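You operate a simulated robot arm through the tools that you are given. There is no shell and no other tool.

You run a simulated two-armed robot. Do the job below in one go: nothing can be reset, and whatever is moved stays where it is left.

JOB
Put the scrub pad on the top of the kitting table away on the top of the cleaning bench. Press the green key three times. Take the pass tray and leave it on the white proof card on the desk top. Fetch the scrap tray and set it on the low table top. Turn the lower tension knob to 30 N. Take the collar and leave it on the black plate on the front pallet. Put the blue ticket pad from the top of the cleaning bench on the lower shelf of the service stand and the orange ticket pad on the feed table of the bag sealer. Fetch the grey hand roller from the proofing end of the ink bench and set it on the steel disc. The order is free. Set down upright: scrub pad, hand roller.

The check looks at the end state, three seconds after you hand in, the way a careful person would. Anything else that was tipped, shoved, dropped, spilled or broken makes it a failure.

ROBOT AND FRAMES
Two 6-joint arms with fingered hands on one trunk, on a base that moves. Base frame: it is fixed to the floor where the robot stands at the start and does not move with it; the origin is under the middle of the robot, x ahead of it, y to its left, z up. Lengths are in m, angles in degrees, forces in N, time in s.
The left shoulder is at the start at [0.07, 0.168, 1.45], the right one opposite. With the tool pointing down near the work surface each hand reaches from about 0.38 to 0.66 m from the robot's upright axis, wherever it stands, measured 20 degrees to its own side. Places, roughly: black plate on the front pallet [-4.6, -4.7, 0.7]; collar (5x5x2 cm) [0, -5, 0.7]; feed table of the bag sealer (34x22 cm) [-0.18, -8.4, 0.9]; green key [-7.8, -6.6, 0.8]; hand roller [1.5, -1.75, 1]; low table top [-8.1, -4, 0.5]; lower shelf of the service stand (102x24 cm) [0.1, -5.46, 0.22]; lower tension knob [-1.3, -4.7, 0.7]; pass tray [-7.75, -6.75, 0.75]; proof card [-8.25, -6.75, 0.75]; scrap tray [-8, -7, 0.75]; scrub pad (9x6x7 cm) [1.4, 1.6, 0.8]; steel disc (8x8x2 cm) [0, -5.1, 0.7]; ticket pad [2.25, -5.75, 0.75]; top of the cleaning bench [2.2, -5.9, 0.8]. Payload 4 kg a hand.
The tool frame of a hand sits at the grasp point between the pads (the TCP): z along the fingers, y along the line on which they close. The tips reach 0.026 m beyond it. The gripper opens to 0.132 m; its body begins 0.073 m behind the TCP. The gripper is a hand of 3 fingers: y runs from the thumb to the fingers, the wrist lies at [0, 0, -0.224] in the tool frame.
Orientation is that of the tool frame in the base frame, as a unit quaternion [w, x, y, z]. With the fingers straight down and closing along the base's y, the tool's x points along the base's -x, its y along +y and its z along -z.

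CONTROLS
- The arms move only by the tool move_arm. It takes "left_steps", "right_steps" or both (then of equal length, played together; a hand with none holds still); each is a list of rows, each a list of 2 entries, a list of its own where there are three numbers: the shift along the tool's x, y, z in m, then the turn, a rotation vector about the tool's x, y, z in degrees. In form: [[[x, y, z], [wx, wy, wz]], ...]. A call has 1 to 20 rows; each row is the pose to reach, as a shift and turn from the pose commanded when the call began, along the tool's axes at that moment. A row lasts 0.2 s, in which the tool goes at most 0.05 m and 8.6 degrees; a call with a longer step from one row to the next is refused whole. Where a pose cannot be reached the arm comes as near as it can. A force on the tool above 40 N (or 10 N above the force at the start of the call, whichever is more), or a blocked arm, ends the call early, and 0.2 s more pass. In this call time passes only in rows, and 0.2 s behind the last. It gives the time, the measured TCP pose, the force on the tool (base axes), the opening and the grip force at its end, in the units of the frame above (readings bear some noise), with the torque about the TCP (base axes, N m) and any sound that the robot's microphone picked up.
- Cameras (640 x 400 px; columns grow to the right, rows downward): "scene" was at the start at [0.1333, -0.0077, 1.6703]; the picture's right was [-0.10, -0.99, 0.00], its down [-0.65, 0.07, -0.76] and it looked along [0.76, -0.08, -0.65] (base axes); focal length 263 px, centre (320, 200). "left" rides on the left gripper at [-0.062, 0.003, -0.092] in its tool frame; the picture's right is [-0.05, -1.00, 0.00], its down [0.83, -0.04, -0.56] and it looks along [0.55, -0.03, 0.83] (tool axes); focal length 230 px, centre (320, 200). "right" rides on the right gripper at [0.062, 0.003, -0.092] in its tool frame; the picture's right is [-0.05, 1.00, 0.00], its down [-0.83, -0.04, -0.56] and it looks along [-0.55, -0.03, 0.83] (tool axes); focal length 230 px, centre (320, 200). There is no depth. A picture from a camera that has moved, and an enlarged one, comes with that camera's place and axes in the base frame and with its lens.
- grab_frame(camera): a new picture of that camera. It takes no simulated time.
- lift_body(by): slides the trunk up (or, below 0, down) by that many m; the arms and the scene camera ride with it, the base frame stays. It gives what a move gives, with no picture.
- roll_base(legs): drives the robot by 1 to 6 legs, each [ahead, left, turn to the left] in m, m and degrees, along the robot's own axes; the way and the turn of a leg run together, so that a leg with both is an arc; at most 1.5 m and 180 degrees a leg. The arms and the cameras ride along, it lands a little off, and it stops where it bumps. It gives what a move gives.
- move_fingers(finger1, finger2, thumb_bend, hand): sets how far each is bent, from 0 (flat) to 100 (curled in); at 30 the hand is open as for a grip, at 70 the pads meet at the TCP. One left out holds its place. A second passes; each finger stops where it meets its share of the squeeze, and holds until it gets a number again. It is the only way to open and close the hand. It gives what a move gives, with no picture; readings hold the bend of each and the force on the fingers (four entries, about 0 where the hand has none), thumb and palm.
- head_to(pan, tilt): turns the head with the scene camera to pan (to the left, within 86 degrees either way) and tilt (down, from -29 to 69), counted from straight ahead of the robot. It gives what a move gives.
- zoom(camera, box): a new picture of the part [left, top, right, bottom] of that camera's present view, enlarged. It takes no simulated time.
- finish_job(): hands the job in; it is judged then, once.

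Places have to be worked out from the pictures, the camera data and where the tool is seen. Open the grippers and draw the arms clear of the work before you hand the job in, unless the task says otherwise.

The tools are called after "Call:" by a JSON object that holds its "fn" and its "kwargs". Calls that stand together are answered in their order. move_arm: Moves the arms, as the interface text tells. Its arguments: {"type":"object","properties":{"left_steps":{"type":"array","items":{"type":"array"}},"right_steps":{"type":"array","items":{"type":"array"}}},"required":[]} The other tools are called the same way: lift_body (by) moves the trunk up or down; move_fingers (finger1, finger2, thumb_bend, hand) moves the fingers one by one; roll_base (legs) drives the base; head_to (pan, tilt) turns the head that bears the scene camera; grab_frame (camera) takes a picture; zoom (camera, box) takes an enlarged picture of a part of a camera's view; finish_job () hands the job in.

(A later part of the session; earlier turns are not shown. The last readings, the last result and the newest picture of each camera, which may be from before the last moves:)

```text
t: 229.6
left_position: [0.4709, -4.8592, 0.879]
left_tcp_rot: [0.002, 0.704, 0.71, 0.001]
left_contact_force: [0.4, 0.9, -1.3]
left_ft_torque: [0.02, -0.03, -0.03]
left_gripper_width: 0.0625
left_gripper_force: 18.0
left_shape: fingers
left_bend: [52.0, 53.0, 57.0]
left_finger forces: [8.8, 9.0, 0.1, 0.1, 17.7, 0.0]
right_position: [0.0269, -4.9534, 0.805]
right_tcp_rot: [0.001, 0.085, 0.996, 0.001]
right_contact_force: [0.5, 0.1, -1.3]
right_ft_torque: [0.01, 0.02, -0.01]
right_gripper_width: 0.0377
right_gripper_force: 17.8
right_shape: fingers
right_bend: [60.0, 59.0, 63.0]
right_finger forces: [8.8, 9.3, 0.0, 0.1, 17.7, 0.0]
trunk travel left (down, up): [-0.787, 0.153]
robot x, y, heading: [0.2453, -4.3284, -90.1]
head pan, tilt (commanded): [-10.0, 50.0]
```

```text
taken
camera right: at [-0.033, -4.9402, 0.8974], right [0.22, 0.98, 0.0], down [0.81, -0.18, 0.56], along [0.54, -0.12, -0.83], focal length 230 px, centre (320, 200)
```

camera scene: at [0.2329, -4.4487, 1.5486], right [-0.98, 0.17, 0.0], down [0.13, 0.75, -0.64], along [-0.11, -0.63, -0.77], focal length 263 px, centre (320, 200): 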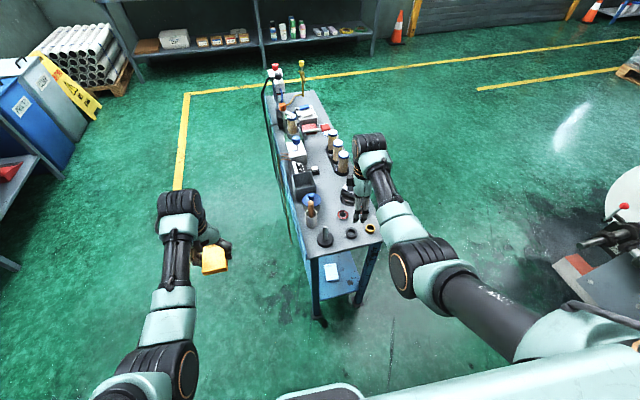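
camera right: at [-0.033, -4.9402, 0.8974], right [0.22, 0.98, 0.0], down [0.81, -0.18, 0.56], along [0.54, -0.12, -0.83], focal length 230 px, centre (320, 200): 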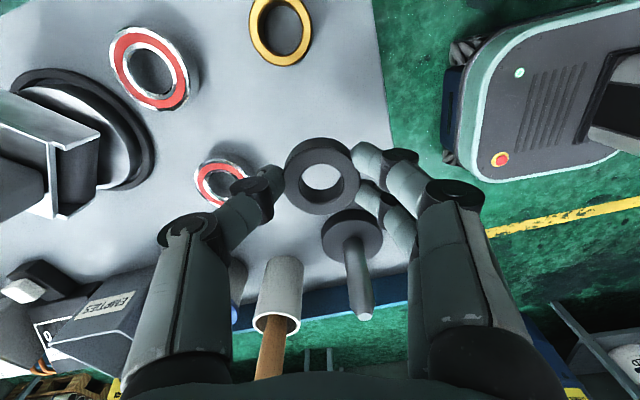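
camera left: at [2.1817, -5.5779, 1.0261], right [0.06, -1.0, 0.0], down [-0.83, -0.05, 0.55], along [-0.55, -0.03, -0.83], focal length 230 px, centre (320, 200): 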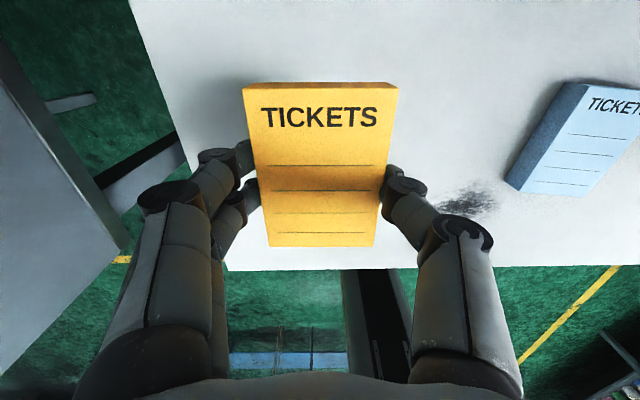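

The collar is held level. I raise the trunk fully, back off, and drive down the east side of the stand toward the bag sealer at the far bench.

Call:
{"fn": "lift_body", "kwargs": {"by": 0.153}}

Call:
{"fn": "roll_base", "kwargs": {"legs": [[-0.2, 0, 0], [0, 0.5, 0], [1.4, 0, 0], [1.3, 0, 0]]}}

Call:
{"fn": "head_to", "kwargs": {"pan": -25, "tilt": 30}}

Call:
{"fn": "grab_frame", "kwargs": {"camera": "scene"}}

```text
t: 231.4
left_position: [0.4701, -4.8584, 1.0323]
left_tcp_rot: [0.002, 0.705, 0.71, 0.001]
left_contact_force: [-0.1, 0.8, -1.0]
left_ft_torque: [-0.03, -0.02, -0.03]
left_gripper_width: 0.0625
left_gripper_force: 17.9
left_shape: fingers
left_bend: [52.0, 53.0, 57.0]
left_finger forces: [8.9, 8.9, 0.0, 0.1, 17.7, 0.1]
right_position: [0.027, -4.9527, 0.9578]
right_tcp_rot: [0.001, 0.086, 0.996, 0.0]
right_contact_force: [-1.0, 0.0, -1.2]
right_ft_torque: [-0.02, -0.02, -0.01]
right_gripper_width: 0.0379
right_gripper_force: 18.2
right_shape: fingers
right_bend: [60.0, 59.0, 63.0]
right_finger forces: [8.9, 9.3, 0.0, 0.0, 17.8, 0.0]
trunk travel left (down, up): [-0.94, 0.0]
robot x, y, heading: [0.2475, -4.3244, -90.0]
head pan, tilt (commanded): [-10.0, 50.0]
```

```text
t: 248.4
left_position: [1.0804, -7.3772, 1.0322]
left_tcp_rot: [0.002, 0.695, 0.719, 0.0]
left_contact_force: [-0.1, 0.0, -1.4]
left_ft_torque: [0.04, -0.02, 0.01]
left_gripper_width: 0.0627
left_gripper_force: 17.1
left_shape: fingers
left_bend: [52.0, 53.0, 57.0]
left_finger forces: [8.8, 8.9, 0.0, 0.0, 17.7, 0.1]
right_position: [0.6369, -7.4811, 0.9585]
right_tcp_rot: [0.001, 0.074, 0.997, 0.0]
right_contact_force: [0.2, -0.4, -1.6]
right_ft_torque: [0.01, 0.03, 0.01]
right_gripper_width: 0.0376
right_gripper_force: 17.9
right_shape: fingers
right_bend: [60.0, 59.0, 63.0]
right_finger forces: [8.9, 9.5, 0.0, 0.1, 17.6, 0.0]
trunk travel left (down, up): [-0.94, 0.0]
robot x, y, heading: [0.842, -6.8513, -88.6]
head pan, tilt (commanded): [-10.0, 50.0]
```

```text
t: 249.3
left_position: [1.0796, -7.378, 1.0314]
left_tcp_rot: [0.002, 0.695, 0.719, 0.001]
left_contact_force: [0.2, 0.0, -0.9]
left_ft_torque: [0.01, -0.03, -0.01]
left_gripper_width: 0.0627
left_gripper_force: 17.4
left_shape: fingers
left_bend: [52.0, 53.0, 57.0]
left_finger forces: [8.8, 9.0, 0.0, 0.0, 17.7, 0.0]
right_position: [0.6388, -7.4818, 0.9578]
right_tcp_rot: [0.001, 0.073, 0.997, 0.001]
right_contact_force: [-0.1, 0.0, -1.2]
right_ft_torque: [-0.04, -0.01, 0.01]
right_gripper_width: 0.0377
right_gripper_force: 18.1
right_shape: fingers
right_bend: [60.0, 59.0, 63.0]
right_finger forces: [8.8, 9.5, 0.0, 0.0, 17.6, 0.1]
trunk travel left (down, up): [-0.94, 0.0]
robot x, y, heading: [0.843, -6.8542, -88.6]
head pan, tilt (commanded): [-25.0, 30.0]
```

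```text
taken
camera scene: at [0.8069, -6.9826, 1.7308], right [-0.92, 0.4, 0.0], down [0.2, 0.46, -0.87], along [-0.35, -0.79, -0.5], focal length 263 px, centre (320, 200)
```

scene: 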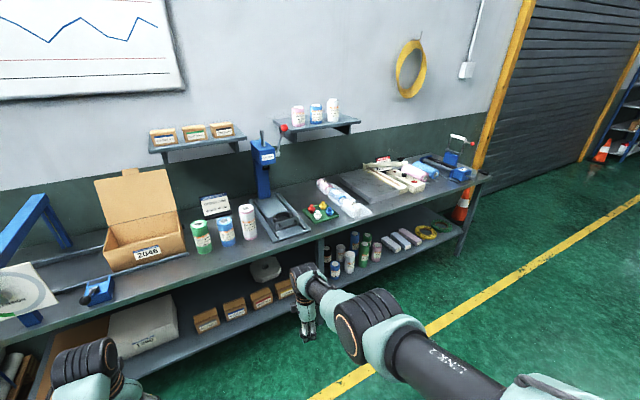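

Call:
{"fn": "zoom", "kwargs": {"camera": "scene", "box": [220, 90, 500, 260]}}

Call:
{"fn": "zoom", "kwargs": {"camera": "scene", "box": [310, 130, 490, 230]}}

```text
2.29 times, centred on (360, 175) of scene
camera zoom: at [0.8069, -6.9826, 1.7308], right [-0.92, 0.4, 0.0], down [0.2, 0.46, -0.87], along [-0.35, -0.79, -0.5], focal length 602 px, centre (229, 257)
```

zoom: 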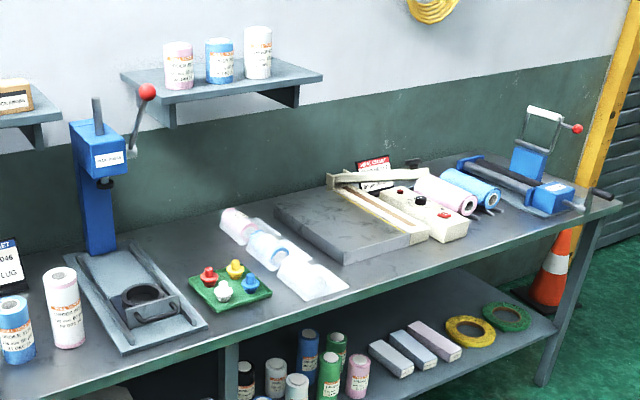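

```text
3.56 times, centred on (400, 180) of scene
camera zoom: at [0.8069, -6.9826, 1.7308], right [-0.92, 0.4, 0.0], down [0.2, 0.46, -0.87], along [-0.35, -0.79, -0.5], focal length 936 px, centre (36, 271)
```

zoom: 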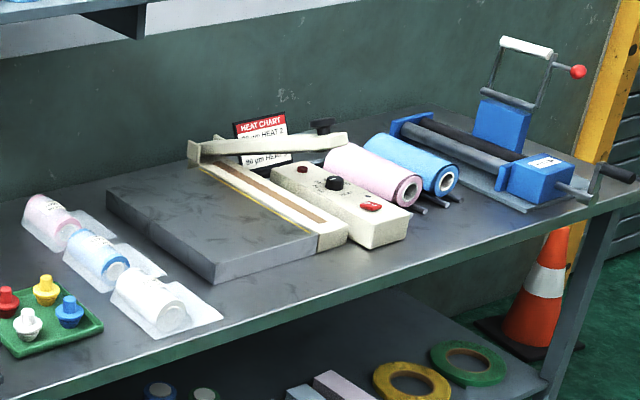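

The bag sealer's grey feed table (≈x -0.31…-0.04, y -8.55…-8.13, z≈0.9) is visible. I draw the right hand (with the collar) back and drive in front of it.

Call:
{"fn": "move_arm", "kwargs": {"right_steps": [[[0.016, 0.038, 0], [0, 0, 0]], [[0.032, 0.076, 0], [0, 0, 0]], [[0.047, 0.114, 0], [0, 0, 0]], [[0.063, 0.152, 0], [0, 0, 0]]]}}

Call:
{"fn": "roll_base", "kwargs": {"legs": [[0, -1.25, -1.4], [0.5, 0, 0]]}}

Call:
{"fn": "head_to", "kwargs": {"pan": 0, "tilt": 40}}

Call:
{"fn": "grab_frame", "kwargs": {"camera": "scene"}}

```text
t: 250.3
left_position: [1.0783, -7.3744, 1.0337]
left_tcp_rot: [0.004, 0.695, 0.719, 0.0]
left_contact_force: [-0.6, 0.1, -1.0]
left_ft_torque: [-0.02, -0.03, -0.01]
left_gripper_width: 0.0628
left_gripper_force: 17.5
left_shape: fingers
left_bend: [52.0, 53.0, 57.0]
left_finger forces: [8.8, 8.8, 0.0, 0.0, 17.7, 0.0]
right_position: [0.5932, -7.3237, 0.9582]
right_tcp_rot: [0.001, 0.073, 0.997, 0.0]
right_contact_force: [0.3, -0.5, -2.2]
right_ft_torque: [-0.02, 0.01, -0.01]
right_gripper_width: 0.0376
right_gripper_force: 17.4
right_shape: fingers
right_bend: [61.0, 59.0, 63.0]
right_finger forces: [8.6, 8.8, 0.1, 0.1, 17.0, 0.0]
trunk travel left (down, up): [-0.94, 0.0]
robot x, y, heading: [0.8419, -6.8491, -88.6]
head pan, tilt (commanded): [-25.0, 30.0]
```

```text
t: 259.3
left_position: [-0.2103, -7.8953, 1.0318]
left_tcp_rot: [0.003, 0.703, 0.711, 0.0]
left_contact_force: [-0.9, 0.8, -1.5]
left_ft_torque: [-0.02, 0.01, 0.03]
left_gripper_width: 0.0628
left_gripper_force: 17.6
left_shape: fingers
left_bend: [52.0, 53.0, 57.0]
left_finger forces: [8.8, 8.9, 0.1, 0.1, 17.7, 0.0]
right_position: [-0.6929, -7.8348, 0.9585]
right_tcp_rot: [0.001, 0.084, 0.997, 0.0]
right_contact_force: [0.0, 0.2, -2.5]
right_ft_torque: [-0.01, 0.01, -0.03]
right_gripper_width: 0.0376
right_gripper_force: 17.4
right_shape: fingers
right_bend: [61.0, 59.0, 63.0]
right_finger forces: [8.6, 8.9, 0.0, 0.0, 17.0, 0.0]
trunk travel left (down, up): [-0.94, 0.0]
robot x, y, heading: [-0.4374, -7.3698, -89.9]
head pan, tilt (commanded): [-25.0, 30.0]
```

```text
t: 260.1
left_position: [-0.2104, -7.8985, 1.0319]
left_tcp_rot: [0.001, 0.703, 0.712, 0.001]
left_contact_force: [-0.3, -0.1, -1.1]
left_ft_torque: [0.01, 0.01, -0.02]
left_gripper_width: 0.0628
left_gripper_force: 17.8
left_shape: fingers
left_bend: [52.0, 53.0, 57.0]
left_finger forces: [8.8, 8.9, 0.0, 0.0, 17.7, 0.0]
right_position: [-0.6936, -7.8368, 0.9579]
right_tcp_rot: [0.001, 0.084, 0.996, 0.001]
right_contact_force: [0.4, 0.5, -1.2]
right_ft_torque: [-0.02, 0.01, -0.03]
right_gripper_width: 0.0374
right_gripper_force: 17.4
right_shape: fingers
right_bend: [61.0, 59.0, 63.0]
right_finger forces: [8.6, 8.9, 0.0, 0.1, 16.9, 0.0]
trunk travel left (down, up): [-0.94, 0.0]
robot x, y, heading: [-0.4352, -7.3629, -89.8]
head pan, tilt (commanded): [0.0, 40.0]
```

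```text
taken
camera scene: at [-0.4374, -7.5014, 1.7155], right [-1.0, 0.0, 0.0], down [0.0, 0.64, -0.77], along [0.0, -0.77, -0.64], focal length 263 px, centre (320, 200)
```

scene: 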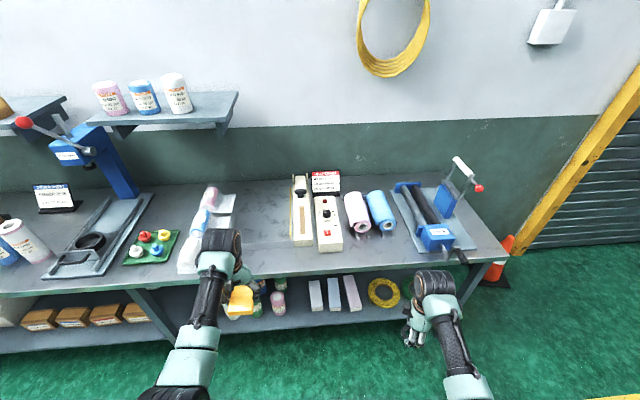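

Call:
{"fn": "zoom", "kwargs": {"camera": "scene", "box": [170, 160, 410, 310]}}

Call:
{"fn": "grab_frame", "kwargs": {"camera": "left"}}

```text
2.67 times, centred on (290, 235) of scene
camera zoom: at [-0.4374, -7.5014, 1.7155], right [-1.0, 0.0, 0.0], down [0.0, 0.64, -0.77], along [0.0, -0.77, -0.64], focal length 702 px, centre (400, 107)
```

zoom: 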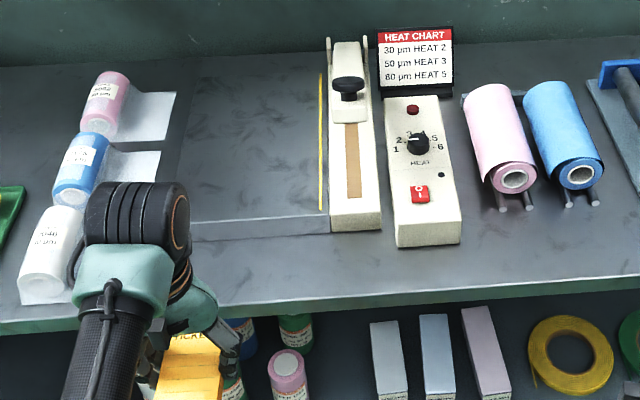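

```text
taken
camera left: at [-0.2085, -7.9597, 1.1255], right [-1.0, -0.06, 0.0], down [-0.06, 0.83, 0.55], along [-0.03, 0.55, -0.83], focal length 230 px, centre (320, 200)
```

left: 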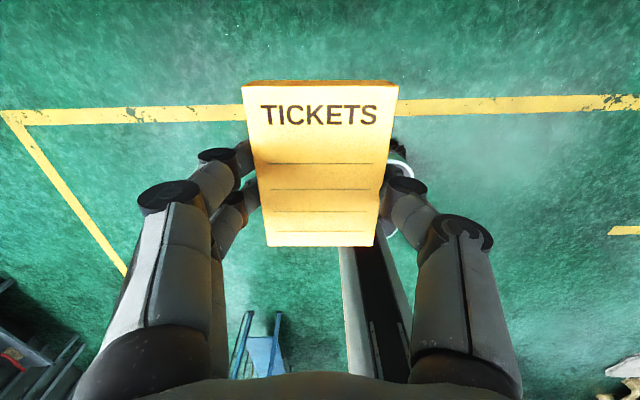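

The slab spans x -0.33…-0.12, y -8.55…-8.21. I drive 37 cm ahead so the orange pad comes over its middle, then look.

Call:
{"fn": "roll_base", "kwargs": {"legs": [[0.37, -0.012, -0.1]]}}

Call:
{"fn": "grab_frame", "kwargs": {"camera": "left"}}

Call:
{"fn": "grab_frame", "kwargs": {"camera": "scene"}}

```text
t: 262.6
left_position: [-0.222, -8.2751, 1.0339]
left_tcp_rot: [0.003, 0.703, 0.712, 0.0]
left_contact_force: [0.3, -0.5, -1.3]
left_ft_torque: [-0.03, 0.04, 0.01]
left_gripper_width: 0.0626
left_gripper_force: 17.8
left_shape: fingers
left_bend: [52.0, 53.0, 57.0]
left_finger forces: [8.8, 8.9, 0.0, 0.0, 17.7, 0.0]
right_position: [-0.7053, -8.213, 0.9584]
right_tcp_rot: [0.001, 0.084, 0.996, -0.001]
right_contact_force: [-0.3, 0.7, -1.2]
right_ft_torque: [0.0, 0.01, -0.04]
right_gripper_width: 0.0375
right_gripper_force: 17.1
right_shape: fingers
right_bend: [61.0, 59.0, 63.0]
right_finger forces: [8.6, 8.9, 0.0, 0.0, 17.0, 0.0]
trunk travel left (down, up): [-0.94, 0.0]
robot x, y, heading: [-0.4471, -7.7474, -89.6]
head pan, tilt (commanded): [0.0, 40.0]
```

```text
taken
camera left: at [-0.2193, -8.3354, 1.1268], right [-1.0, -0.06, 0.0], down [-0.05, 0.83, 0.55], along [-0.03, 0.55, -0.83], focal length 230 px, centre (320, 200)
```

left: 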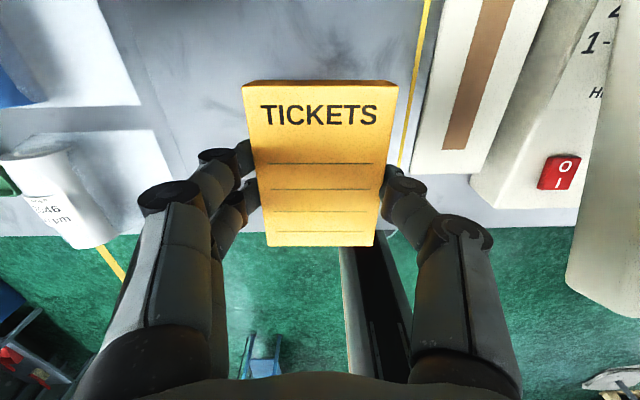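

```text
taken
camera scene: at [-0.4478, -7.8757, 1.7159], right [-1.0, 0.0, 0.0], down [0.0, 0.64, -0.77], along [0.0, -0.77, -0.64], focal length 263 px, centre (320, 200)
```

scene: 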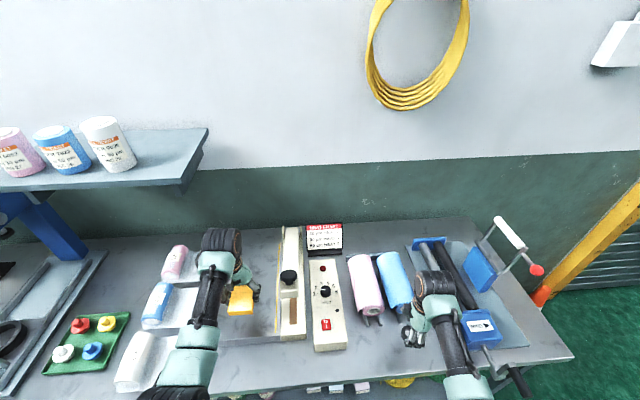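

Pad is over the slab's front part. I extend 5 cm further and lower 8.5 cm.

Call:
{"fn": "move_arm", "kwargs": {"left_steps": [[[-0.03, 0, 0], [0, 0, 0]], [[-0.05, 0, 0.03], [0, 0, 0]], [[-0.05, 0, 0.06], [0, 0, 0]], [[-0.05, 0, 0.085], [0, 0, 0]]]}}

Call:
{"fn": "grab_frame", "kwargs": {"camera": "left"}}

Call:
{"fn": "zoom", "kwargs": {"camera": "scene", "box": [140, 220, 460, 400]}}

```text
t: 263.6
left_position: [-0.2213, -8.327, 0.9479]
left_tcp_rot: [0.003, 0.702, 0.712, 0.001]
left_contact_force: [-0.1, -0.2, -1.5]
left_ft_torque: [-0.03, 0.01, 0.01]
left_gripper_width: 0.0626
left_gripper_force: 17.3
left_shape: fingers
left_bend: [52.0, 53.0, 57.0]
left_finger forces: [8.7, 8.9, 0.0, 0.0, 17.7, 0.0]
right_position: [-0.7043, -8.2141, 0.9571]
right_tcp_rot: [0.0, 0.084, 0.997, 0.001]
right_contact_force: [0.3, -1.0, -1.0]
right_ft_torque: [0.02, 0.03, -0.01]
right_gripper_width: 0.0374
right_gripper_force: 17.3
right_shape: fingers
right_bend: [61.0, 59.0, 63.0]
right_finger forces: [8.6, 8.9, 0.0, 0.0, 17.0, 0.1]
trunk travel left (down, up): [-0.94, 0.0]
robot x, y, heading: [-0.4457, -7.7459, -89.9]
head pan, tilt (commanded): [0.0, 40.0]
```

```text
taken
camera left: at [-0.2193, -8.3881, 1.0423], right [-1.0, -0.06, 0.0], down [-0.05, 0.83, 0.55], along [-0.03, 0.55, -0.83], focal length 230 px, centre (320, 200)
```

left: 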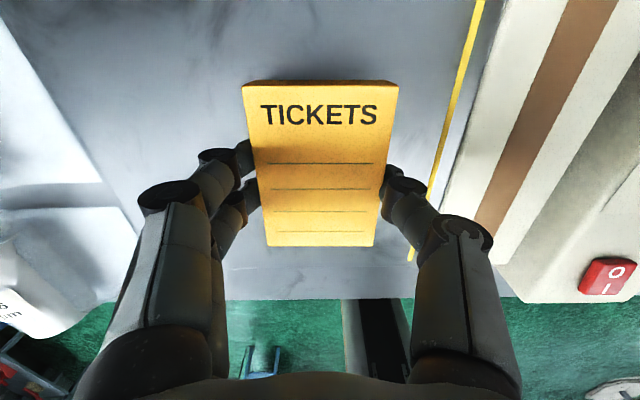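

```text
2.00 times, centred on (300, 310) of scene
camera zoom: at [-0.4478, -7.8789, 1.7156], right [-1.0, 0.0, 0.0], down [0.0, 0.64, -0.77], along [0.0, -0.77, -0.64], focal length 526 px, centre (360, -20)
```

zoom: 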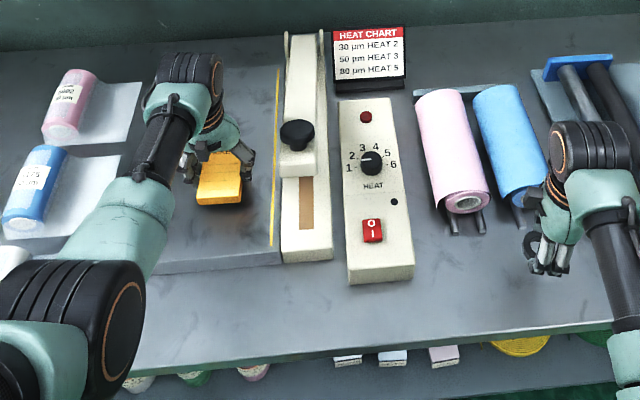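

The pad hangs just above the slab's middle. I lower in small steps until contact.

Call:
{"fn": "move_arm", "kwargs": {"left_steps": [[[0, 0, 0.006], [0, 0, 0]], [[0, 0, 0.012], [0, 0, 0]]]}}

Call:
{"fn": "move_arm", "kwargs": {"left_steps": [[[0, 0, 0.004], [0, 0, 0]]]}}

Call:
{"fn": "move_arm", "kwargs": {"left_steps": [[[0, 0, 0.004], [0, 0, 0]]]}}

```text
t: 264.1
left_position: [-0.2215, -8.3268, 0.9358]
left_tcp_rot: [0.002, 0.703, 0.711, 0.001]
left_contact_force: [1.0, 0.2, -0.8]
left_ft_torque: [0.06, 0.02, 0.01]
left_gripper_width: 0.0628
left_gripper_force: 17.7
left_shape: fingers
left_bend: [52.0, 53.0, 57.0]
left_finger forces: [8.8, 8.9, 0.1, 0.1, 17.7, 0.1]
right_position: [-0.7047, -8.2141, 0.9568]
right_tcp_rot: [0.001, 0.083, 0.997, 0.0]
right_contact_force: [0.2, -0.6, -1.6]
right_ft_torque: [0.0, -0.03, -0.01]
right_gripper_width: 0.0373
right_gripper_force: 17.3
right_shape: fingers
right_bend: [61.0, 59.0, 63.0]
right_finger forces: [8.6, 8.9, 0.0, 0.0, 17.0, 0.0]
trunk travel left (down, up): [-0.94, 0.0]
robot x, y, heading: [-0.4444, -7.7436, -89.7]
head pan, tilt (commanded): [0.0, 40.0]
```

```text
t: 264.6
left_position: [-0.222, -8.3261, 0.9316]
left_tcp_rot: [0.002, 0.703, 0.711, 0.0]
left_contact_force: [0.2, 0.7, -1.4]
left_ft_torque: [0.0, -0.01, -0.02]
left_gripper_width: 0.0627
left_gripper_force: 17.5
left_shape: fingers
left_bend: [52.0, 53.0, 57.0]
left_finger forces: [8.8, 8.9, 0.0, 0.1, 17.6, 0.0]
right_position: [-0.7061, -8.2131, 0.9576]
right_tcp_rot: [0.0, 0.083, 0.997, 0.0]
right_contact_force: [0.9, -0.4, -2.1]
right_ft_torque: [-0.01, 0.03, 0.02]
right_gripper_width: 0.0375
right_gripper_force: 17.2
right_shape: fingers
right_bend: [61.0, 59.0, 63.0]
right_finger forces: [8.6, 9.0, 0.1, 0.0, 17.0, 0.0]
trunk travel left (down, up): [-0.94, 0.0]
robot x, y, heading: [-0.4452, -7.7422, -90.0]
head pan, tilt (commanded): [0.0, 40.0]
```

```text
t: 264.9
left_position: [-0.2207, -8.3266, 0.9276]
left_tcp_rot: [0.003, 0.703, 0.711, 0.0]
left_contact_force: [0.6, -0.1, 0.6]
left_ft_torque: [-0.02, -0.07, 0.01]
left_gripper_width: 0.0624
left_gripper_force: 18.6
left_shape: fingers
left_bend: [52.0, 53.0, 57.0]
left_finger forces: [9.5, 9.7, 0.0, 0.1, 17.8, 0.1]
right_position: [-0.7055, -8.2134, 0.9582]
right_tcp_rot: [0.001, 0.082, 0.997, -0.001]
right_contact_force: [-0.8, -0.6, -1.7]
right_ft_torque: [0.0, 0.0, -0.03]
right_gripper_width: 0.0374
right_gripper_force: 17.4
right_shape: fingers
right_bend: [61.0, 59.0, 63.0]
right_finger forces: [8.6, 8.9, 0.0, 0.0, 17.0, 0.0]
trunk travel left (down, up): [-0.94, 0.0]
robot x, y, heading: [-0.4484, -7.7435, -89.8]
head pan, tilt (commanded): [0.0, 40.0]
```

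Light contact reached. I open the left hand and rise.

Call:
{"fn": "move_fingers", "kwargs": {"hand": "left", "finger1": 42, "finger2": 42, "thumb_bend": 44}}

Call:
{"fn": "move_arm", "kwargs": {"left_steps": [[[0, 0, -0.03], [0, 0, 0]], [[0, 0, -0.06], [0, 0, 0]], [[0, 0, -0.1], [0, 0, 0]]]}}

Call:
{"fn": "grab_frame", "kwargs": {"camera": "left"}}

Call:
{"fn": "zoom", "kwargs": {"camera": "scene", "box": [140, 220, 460, 400]}}

```text
t: 265.9
left_position: [-0.2205, -8.327, 0.9269]
left_tcp_rot: [0.003, 0.703, 0.712, 0.0]
left_contact_force: [0.8, 0.2, 0.4]
left_ft_torque: [0.0, 0.02, -0.03]
left_gripper_width: 0.0907
left_gripper_force: 0.4
left_shape: fingers
left_bend: [42.0, 42.0, 44.0]
left_finger forces: [0.1, 0.1, 0.0, 0.0, 0.7, 0.1]
right_position: [-0.7044, -8.2136, 0.9585]
right_tcp_rot: [0.0, 0.084, 0.996, 0.002]
right_contact_force: [0.1, 0.4, -0.7]
right_ft_torque: [0.01, 0.0, 0.02]
right_gripper_width: 0.0374
right_gripper_force: 17.2
right_shape: fingers
right_bend: [61.0, 59.0, 63.0]
right_finger forces: [8.6, 8.9, 0.1, 0.0, 16.9, 0.0]
trunk travel left (down, up): [-0.94, 0.0]
robot x, y, heading: [-0.4494, -7.7407, -89.9]
head pan, tilt (commanded): [0.0, 40.0]
```

```text
t: 266.8
left_position: [-0.2231, -8.3243, 1.0288]
left_tcp_rot: [0.002, 0.703, 0.711, 0.0]
left_contact_force: [0.1, 0.3, -0.5]
left_ft_torque: [0.0, 0.01, 0.02]
left_gripper_width: 0.0913
left_gripper_force: 0.1
left_shape: fingers
left_bend: [42.0, 42.0, 44.0]
left_finger forces: [0.0, 0.1, 0.1, 0.1, 0.1, 0.0]
right_position: [-0.7053, -8.2139, 0.9582]
right_tcp_rot: [0.001, 0.083, 0.997, 0.0]
right_contact_force: [0.2, 0.1, -1.3]
right_ft_torque: [-0.03, 0.02, 0.03]
right_gripper_width: 0.0375
right_gripper_force: 16.9
right_shape: fingers
right_bend: [61.0, 59.0, 63.0]
right_finger forces: [8.6, 8.9, 0.0, 0.1, 17.0, 0.0]
trunk travel left (down, up): [-0.94, 0.0]
robot x, y, heading: [-0.4423, -7.7452, -89.9]
head pan, tilt (commanded): [0.0, 40.0]
```

```text
taken
camera left: at [-0.2203, -8.3857, 1.1224], right [-1.0, -0.06, 0.0], down [-0.05, 0.83, 0.55], along [-0.03, 0.55, -0.83], focal length 230 px, centre (320, 200)
```

left: 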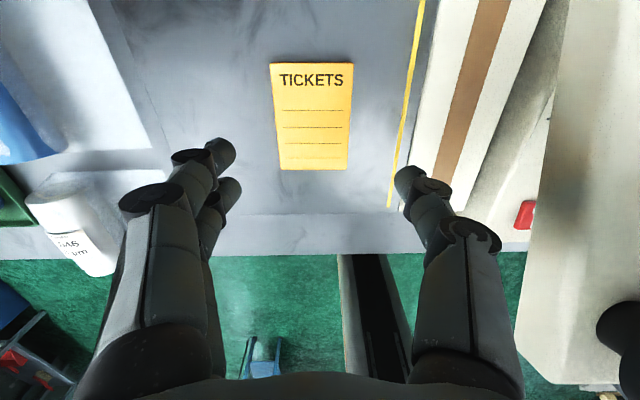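

```text
2.00 times, centred on (300, 310) of scene
camera zoom: at [-0.4483, -7.878, 1.7156], right [-1.0, 0.0, 0.0], down [0.0, 0.64, -0.77], along [0.0, -0.77, -0.64], focal length 526 px, centre (360, -20)
```

zoom: 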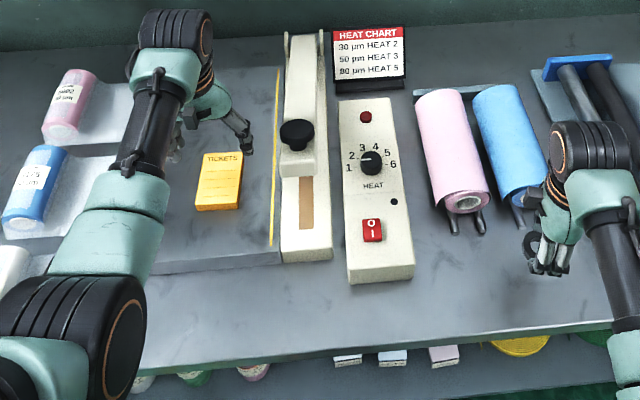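

The orange pad lies on the feed table. I back off, turn around and look at the tension machine.

Call:
{"fn": "roll_base", "kwargs": {"legs": [[-0.65, 0, 0], [0, 0, 179.9]]}}

Call:
{"fn": "head_to", "kwargs": {"pan": 15, "tilt": 20}}

Call:
{"fn": "grab_frame", "kwargs": {"camera": "scene"}}

```text
t: 277.6
left_position: [-0.6389, -6.5022, 1.0285]
left_tcp_rot: [-0.001, -0.69, 0.724, 0.002]
left_contact_force: [0.1, -0.4, -0.4]
left_ft_torque: [0.02, 0.01, -0.01]
left_gripper_width: 0.0908
left_gripper_force: 0.1
left_shape: fingers
left_bend: [42.0, 42.0, 44.0]
left_finger forces: [0.1, 0.1, 0.1, 0.0, 0.1, 0.0]
right_position: [-0.1645, -6.6422, 0.9577]
right_tcp_rot: [0.001, 0.994, -0.113, -0.001]
right_contact_force: [-0.3, -0.5, -1.0]
right_ft_torque: [-0.01, 0.02, -0.01]
right_gripper_width: 0.0367
right_gripper_force: 15.7
right_shape: fingers
right_bend: [61.0, 59.0, 64.0]
right_finger forces: [8.1, 7.5, 0.0, 0.0, 15.8, 0.1]
trunk travel left (down, up): [-0.94, 0.0]
robot x, y, heading: [-0.4497, -7.0957, 86.7]
head pan, tilt (commanded): [0.0, 40.0]
```

```text
t: 278.4
left_position: [-0.6391, -6.503, 1.029]
left_tcp_rot: [-0.001, -0.69, 0.724, 0.003]
left_contact_force: [0.0, -0.7, -0.1]
left_ft_torque: [-0.02, 0.0, -0.04]
left_gripper_width: 0.0908
left_gripper_force: 0.0
left_shape: fingers
left_bend: [42.0, 42.0, 44.0]
left_finger forces: [0.1, 0.0, 0.0, 0.0, 0.0, 0.1]
right_position: [-0.1659, -6.6422, 0.9572]
right_tcp_rot: [0.001, 0.994, -0.113, -0.001]
right_contact_force: [-0.6, -0.4, -1.2]
right_ft_torque: [0.02, -0.03, 0.01]
right_gripper_width: 0.0367
right_gripper_force: 16.0
right_shape: fingers
right_bend: [61.0, 59.0, 64.0]
right_finger forces: [8.0, 7.5, 0.0, 0.1, 15.7, 0.1]
trunk travel left (down, up): [-0.94, 0.0]
robot x, y, heading: [-0.4485, -7.0945, 86.7]
head pan, tilt (commanded): [15.0, 20.0]
```

```text
taken
camera scene: at [-0.4675, -6.9525, 1.7469], right [0.98, 0.2, 0.0], down [0.07, -0.34, -0.94], along [-0.19, 0.92, -0.34], focal length 263 px, centre (320, 200)
```

scene: 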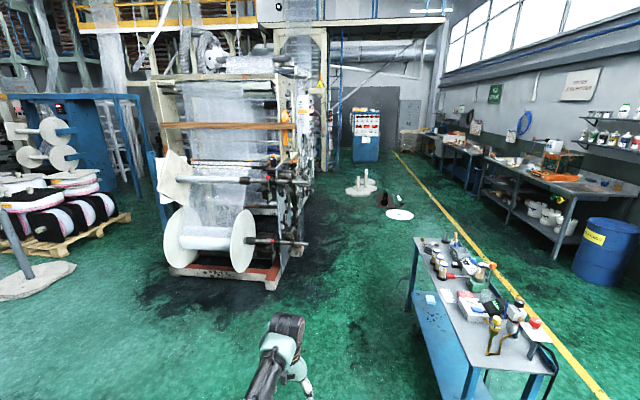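

Call:
{"fn": "zoom", "kwargs": {"camera": "scene", "box": [220, 60, 340, 300]}}

Call:
{"fn": "move_fingers", "kwargs": {"hand": "right", "finger1": 76, "finger2": 76, "thumb_bend": 76}}

Call:
{"fn": "grab_frame", "kwargs": {"camera": "right"}}

```text
1.67 times, centred on (280, 180) of scene
camera zoom: at [-0.4675, -6.9525, 1.7469], right [0.98, 0.2, 0.0], down [0.07, -0.34, -0.94], along [-0.19, 0.92, -0.34], focal length 439 px, centre (387, 233)
```

zoom: 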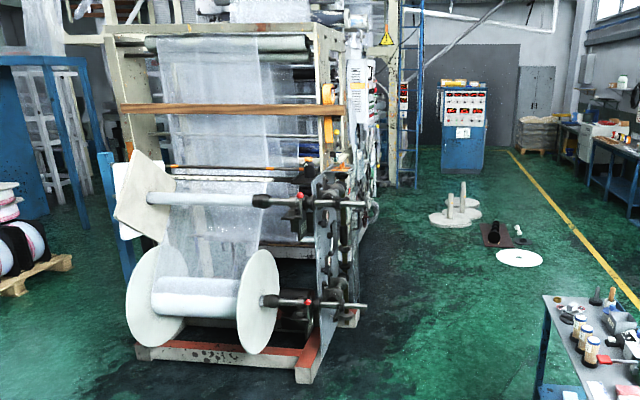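

```text
t: 279.4
left_position: [-0.6384, -6.5026, 1.0276]
left_tcp_rot: [0.0, -0.69, 0.724, 0.002]
left_contact_force: [0.6, 0.6, 0.4]
left_ft_torque: [0.02, 0.03, 0.01]
left_gripper_width: 0.091
left_gripper_force: 0.0
left_shape: fingers
left_bend: [42.0, 42.0, 44.0]
left_finger forces: [0.1, 0.1, 0.0, 0.1, 0.0, 0.0]
right_position: [-0.1651, -6.6413, 0.9588]
right_tcp_rot: [0.001, 0.994, -0.113, -0.002]
right_contact_force: [-0.1, 0.8, -1.3]
right_ft_torque: [0.02, -0.02, 0.0]
right_gripper_width: 0.0366
right_gripper_force: 19.6
right_shape: fingers
right_bend: [59.0, 58.0, 65.0]
right_finger forces: [10.0, 9.9, 0.0, 0.1, 19.6, 0.0]
trunk travel left (down, up): [-0.94, 0.0]
robot x, y, heading: [-0.4521, -7.0958, 86.6]
head pan, tilt (commanded): [15.0, 20.0]
```

```text
taken
camera right: at [-0.1049, -6.6598, 1.0505], right [-0.28, -0.96, 0.0], down [-0.8, 0.23, 0.56], along [-0.53, 0.15, -0.83], focal length 230 px, centre (320, 200)
```

right: 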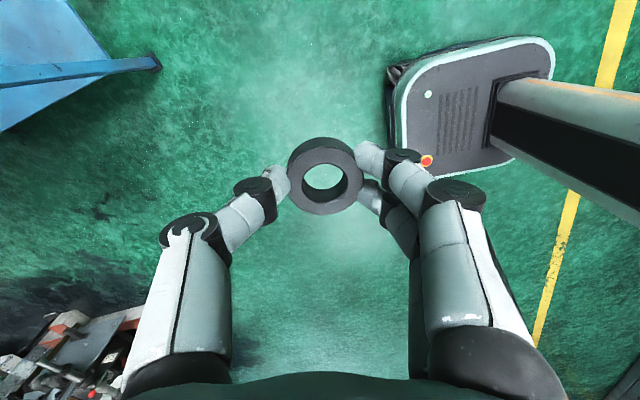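

The collar is firm (20 N). I drive north through the gap between stand and machine, stopping to look at the machine's side panel.

Call:
{"fn": "roll_base", "kwargs": {"legs": [[0.7, 0.07, 3.3], [0.5, 0, 0]]}}

Call:
{"fn": "head_to", "kwargs": {"pan": 40, "tilt": 28}}

Call:
{"fn": "grab_frame", "kwargs": {"camera": "scene"}}

```text
t: 285.8
left_position: [-0.7464, -5.3153, 1.0285]
left_tcp_rot: [0.0, 0.715, -0.699, -0.003]
left_contact_force: [0.1, -0.4, -0.5]
left_ft_torque: [-0.02, 0.01, -0.02]
left_gripper_width: 0.0908
left_gripper_force: 0.2
left_shape: fingers
left_bend: [42.0, 42.0, 44.0]
left_finger forces: [0.0, 0.0, 0.1, 0.0, 0.0, 0.0]
right_position: [-0.2624, -5.4204, 0.9585]
right_tcp_rot: [0.0, 0.997, -0.079, -0.001]
right_contact_force: [-0.5, 1.2, -0.8]
right_ft_torque: [0.03, -0.02, 0.0]
right_gripper_width: 0.0366
right_gripper_force: 19.6
right_shape: fingers
right_bend: [59.0, 58.0, 65.0]
right_finger forces: [10.1, 10.1, 0.0, 0.0, 19.5, 0.0]
trunk travel left (down, up): [-0.94, 0.0]
robot x, y, heading: [-0.5126, -5.8911, 91.1]
head pan, tilt (commanded): [15.0, 20.0]
```

```text
t: 286.7
left_position: [-0.7465, -5.3135, 1.0281]
left_tcp_rot: [0.0, 0.715, -0.699, -0.002]
left_contact_force: [0.0, -0.3, 0.7]
left_ft_torque: [0.0, 0.02, 0.01]
left_gripper_width: 0.0909
left_gripper_force: 0.0
left_shape: fingers
left_bend: [42.0, 42.0, 44.0]
left_finger forces: [0.0, 0.0, 0.1, 0.0, 0.1, 0.1]
right_position: [-0.2628, -5.4189, 0.9583]
right_tcp_rot: [0.002, 0.997, -0.078, 0.0]
right_contact_force: [0.9, 0.5, -1.7]
right_ft_torque: [0.0, 0.01, -0.01]
right_gripper_width: 0.0363
right_gripper_force: 20.1
right_shape: fingers
right_bend: [59.0, 58.0, 65.0]
right_finger forces: [9.9, 10.1, 0.1, 0.0, 19.6, 0.1]
trunk travel left (down, up): [-0.94, 0.0]
robot x, y, heading: [-0.5139, -5.8914, 91.0]
head pan, tilt (commanded): [40.0, 28.0]
```

```text
taken
camera scene: at [-0.5761, -5.7701, 1.7341], right [0.76, 0.65, 0.0], down [0.31, -0.36, -0.88], along [-0.58, 0.67, -0.47], focal length 263 px, centre (320, 200)
```

scene: 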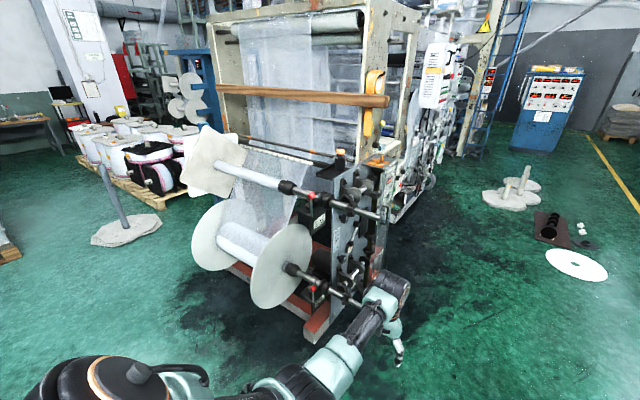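

Call:
{"fn": "zoom", "kwargs": {"camera": "scene", "box": [280, 130, 430, 320]}}

```text
2.11 times, centred on (355, 225) of scene
camera zoom: at [-0.5761, -5.7701, 1.7341], right [0.76, 0.65, 0.0], down [0.31, -0.36, -0.88], along [-0.58, 0.67, -0.47], focal length 554 px, centre (246, 147)
```

zoom: 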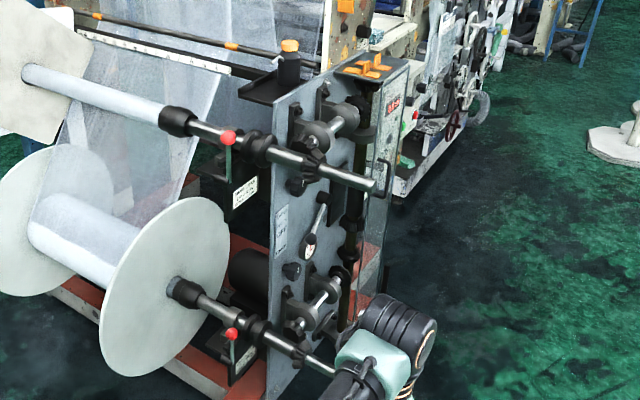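

The shafts stick out to x≈-0.95. I go on north past the stand, move east a bit for room, and turn to face the machine's side plate (west).

Call:
{"fn": "roll_base", "kwargs": {"legs": [[1.5, 0, -1.0], [0.05, -0.4, 0], [0, 0, 90]]}}

Call:
{"fn": "head_to", "kwargs": {"pan": 15, "tilt": 35}}

Call:
{"fn": "grab_frame", "kwargs": {"camera": "scene"}}

```text
t: 299.8
left_position: [-0.6923, -4.6379, 1.0281]
left_tcp_rot: [0.001, 1.0, -0.001, -0.002]
left_contact_force: [-0.7, -0.6, 0.7]
left_ft_torque: [0.0, 0.0, -0.02]
left_gripper_width: 0.0908
left_gripper_force: 0.0
left_shape: fingers
left_bend: [42.0, 42.0, 44.0]
left_finger forces: [0.1, 0.0, 0.0, 0.1, 0.0, 0.1]
right_position: [-0.5741, -4.1563, 0.9571]
right_tcp_rot: [0.001, 0.768, 0.64, 0.0]
right_contact_force: [0.2, 0.2, -2.3]
right_ft_torque: [0.0, 0.02, 0.01]
right_gripper_width: 0.0363
right_gripper_force: 19.1
right_shape: fingers
right_bend: [59.0, 58.0, 66.0]
right_finger forces: [9.8, 9.5, 0.0, 0.0, 18.9, 0.1]
trunk travel left (down, up): [-0.94, 0.0]
robot x, y, heading: [-0.1071, -4.4192, 179.6]
head pan, tilt (commanded): [40.0, 28.0]
```

```text
t: 300.7
left_position: [-0.6919, -4.6381, 1.0292]
left_tcp_rot: [0.001, 1.0, 0.0, -0.002]
left_contact_force: [-0.3, 0.8, 0.0]
left_ft_torque: [0.05, -0.01, 0.01]
left_gripper_width: 0.091
left_gripper_force: 0.0
left_shape: fingers
left_bend: [42.0, 42.0, 44.0]
left_finger forces: [0.1, 0.0, 0.0, 0.0, 0.1, 0.1]
right_position: [-0.5737, -4.158, 0.9569]
right_tcp_rot: [0.0, 0.768, 0.64, 0.0]
right_contact_force: [0.2, -0.4, -1.7]
right_ft_torque: [-0.01, -0.01, 0.03]
right_gripper_width: 0.0362
right_gripper_force: 19.3
right_shape: fingers
right_bend: [59.0, 58.0, 66.0]
right_finger forces: [9.8, 9.4, 0.1, 0.0, 18.9, 0.0]
trunk travel left (down, up): [-0.94, 0.0]
robot x, y, heading: [-0.1024, -4.4208, 179.5]
head pan, tilt (commanded): [15.0, 35.0]
```

```text
taken
camera scene: at [-0.245, -4.4416, 1.7232], right [-0.25, 0.97, 0.0], down [0.56, 0.14, -0.82], along [-0.79, -0.2, -0.57], focal length 263 px, centre (320, 200)
```

scene: 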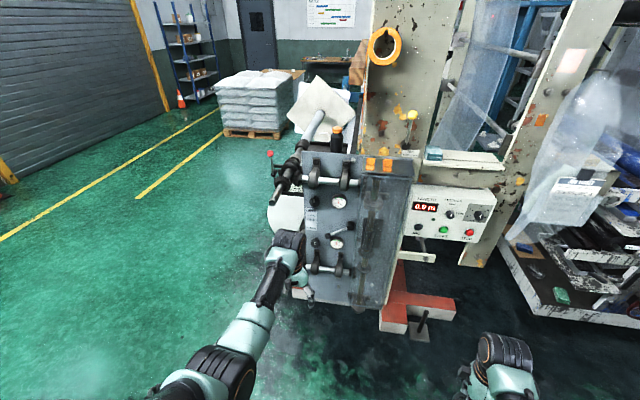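

Call:
{"fn": "zoom", "kwargs": {"camera": "scene", "box": [260, 140, 430, 310]}}

Call:
{"fn": "zoom", "kwargs": {"camera": "scene", "box": [295, 180, 375, 290]}}

```text
2.35 times, centred on (345, 225) of scene
camera zoom: at [-0.245, -4.4416, 1.7232], right [-0.25, 0.97, 0.0], down [0.56, 0.14, -0.82], along [-0.79, -0.2, -0.57], focal length 619 px, centre (261, 141)
```

zoom: 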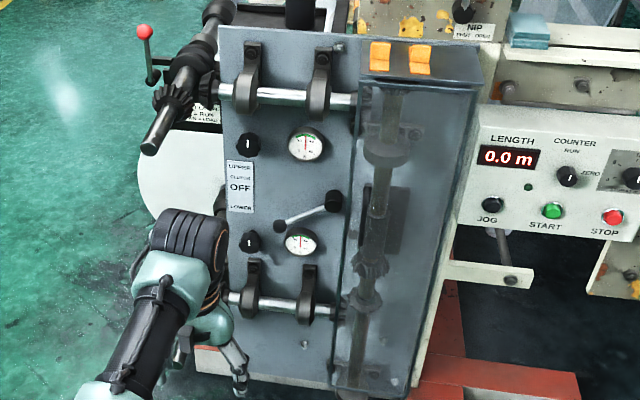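

```text
3.64 times, centred on (335, 235) of scene
camera zoom: at [-0.245, -4.4416, 1.7232], right [-0.25, 0.97, 0.0], down [0.56, 0.14, -0.82], along [-0.79, -0.2, -0.57], focal length 957 px, centre (266, 73)
```

zoom: 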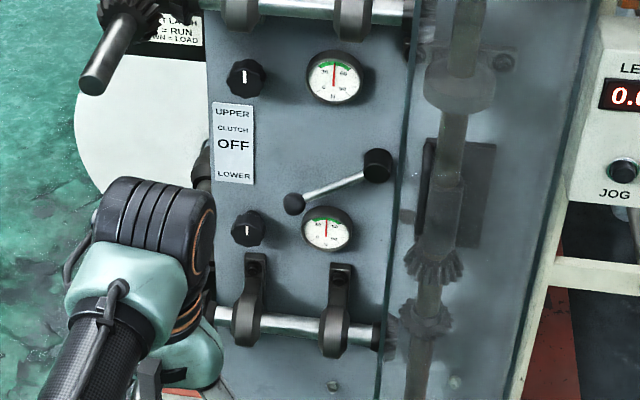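

The side plate faces me: two tension knobs with gauges (upper, lower) and a clutch lever. I zoom tightly on the lower knob and gauge to read the scale.

Call:
{"fn": "zoom", "kwargs": {"camera": "scene", "box": [308, 228, 338, 250]}}

Call:
{"fn": "zoom", "kwargs": {"camera": "scene", "box": [308, 188, 350, 214]}}

Call:
{"fn": "zoom", "kwargs": {"camera": "scene", "box": [325, 228, 355, 250]}}

```text
16.00 times, centred on (323, 239) of scene
camera zoom: at [-0.245, -4.4416, 1.7232], right [-0.25, 0.97, 0.0], down [0.56, 0.14, -0.82], along [-0.79, -0.2, -0.57], focal length 4211 px, centre (272, -424)
```

zoom: 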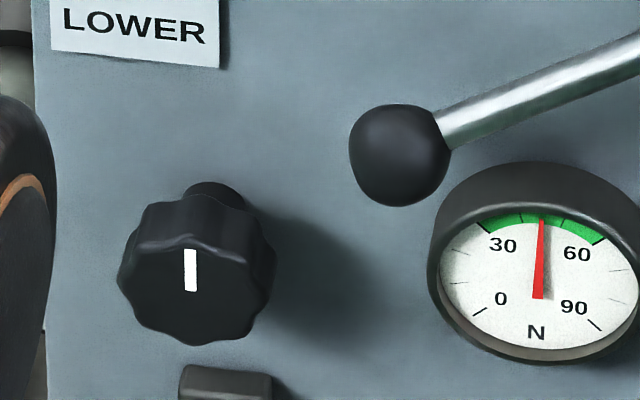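

```text
15.24 times, centred on (329, 201) of scene
camera zoom: at [-0.245, -4.4416, 1.7232], right [-0.25, 0.97, 0.0], down [0.56, 0.14, -0.82], along [-0.79, -0.2, -0.57], focal length 4010 px, centre (183, 185)
```

zoom: 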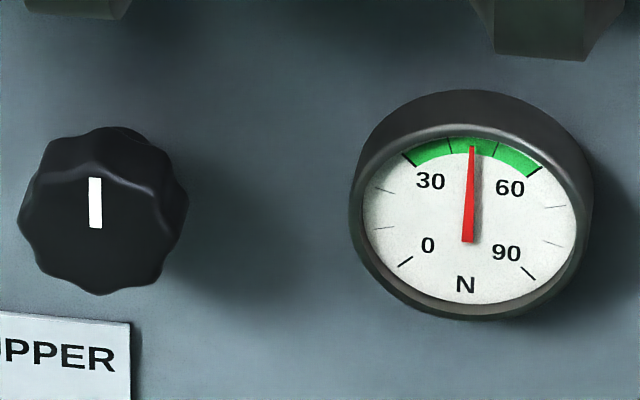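

```text
16.00 times, centred on (340, 239) of scene
camera zoom: at [-0.245, -4.4416, 1.7232], right [-0.25, 0.97, 0.0], down [0.56, 0.14, -0.82], along [-0.79, -0.2, -0.57], focal length 4211 px, centre (0, -424)
```

zoom: 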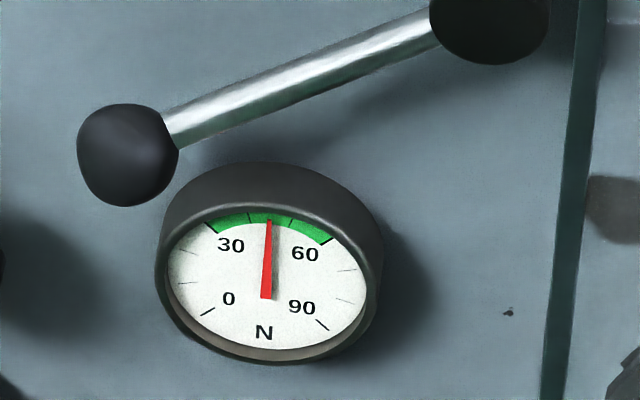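

The lower gauge reads 45 N (0–90 N over 270°, 3°/N); 30 N is at the start of the green. I'll grip the 5 cm knob horizontally with the left hand and turn it counter-clockwise. First I pitch the left hand to point forward, away from the machine.

Call:
{"fn": "move_arm", "kwargs": {"left_steps": [[[0, 0, 0], [0, -8.2, 0]], [[0, 0, 0], [0, -16.4, 0]], [[0, 0, 0], [0, -24.6, 0]], [[0, 0, 0], [0, -32.8, 0]], [[0, 0, 0], [0, -41, 0]], [[0, 0, 0], [0, -49.2, 0]], [[0, 0, 0], [0, -57.4, 0]], [[0, 0, 0], [0, -65.6, 0]], [[0, 0, 0], [0, -73.8, 0]], [[0, 0, 0], [0, -82, 0]], [[0, 0, 0], [0, -90, 0]]]}}

Call:
{"fn": "grab_frame", "kwargs": {"camera": "left"}}

Call:
{"fn": "grab_frame", "kwargs": {"camera": "scene"}}

```text
t: 303.1
left_position: [-0.6912, -4.6377, 1.0279]
left_tcp_rot: [0.0, -0.706, 0.002, 0.708]
left_contact_force: [-0.2, -0.4, 0.1]
left_ft_torque: [0.01, 0.01, 0.0]
left_gripper_width: 0.0911
left_gripper_force: 0.1
left_shape: fingers
left_bend: [42.0, 42.0, 44.0]
left_finger forces: [0.1, 0.1, 0.0, 0.1, 0.0, 0.0]
right_position: [-0.5749, -4.1565, 0.9576]
right_tcp_rot: [0.001, 0.768, 0.64, 0.001]
right_contact_force: [-0.3, 0.1, -0.9]
right_ft_torque: [0.0, 0.01, -0.03]
right_gripper_width: 0.0362
right_gripper_force: 19.0
right_shape: fingers
right_bend: [59.0, 58.0, 66.0]
right_finger forces: [9.9, 9.4, 0.1, 0.1, 18.9, 0.0]
trunk travel left (down, up): [-0.94, 0.0]
robot x, y, heading: [-0.1123, -4.421, 179.5]
head pan, tilt (commanded): [15.0, 35.0]
```

```text
taken
camera left: at [-0.6003, -4.6414, 1.0903], right [0.0, 1.0, 0.05], down [0.55, 0.04, -0.83], along [-0.83, 0.03, -0.55], focal length 230 px, centre (320, 200)
```

left: 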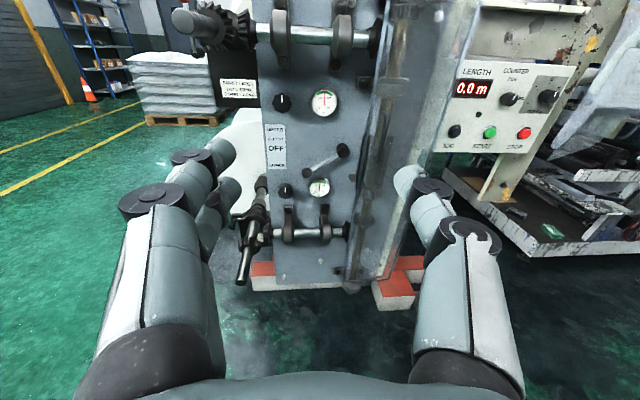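

```text
taken
camera scene: at [-0.2458, -4.4417, 1.7231], right [-0.25, 0.97, 0.0], down [0.56, 0.14, -0.82], along [-0.79, -0.2, -0.57], focal length 263 px, centre (320, 200)
```

scene: 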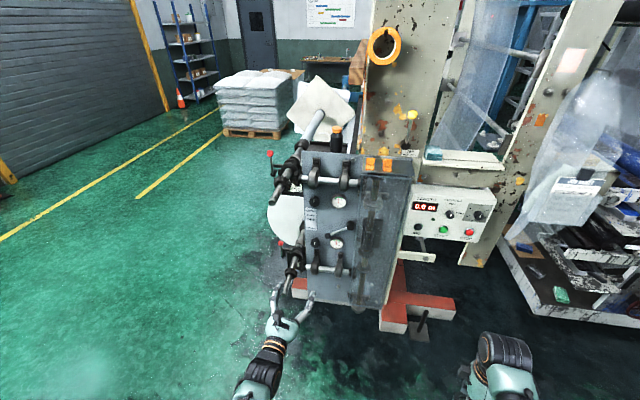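

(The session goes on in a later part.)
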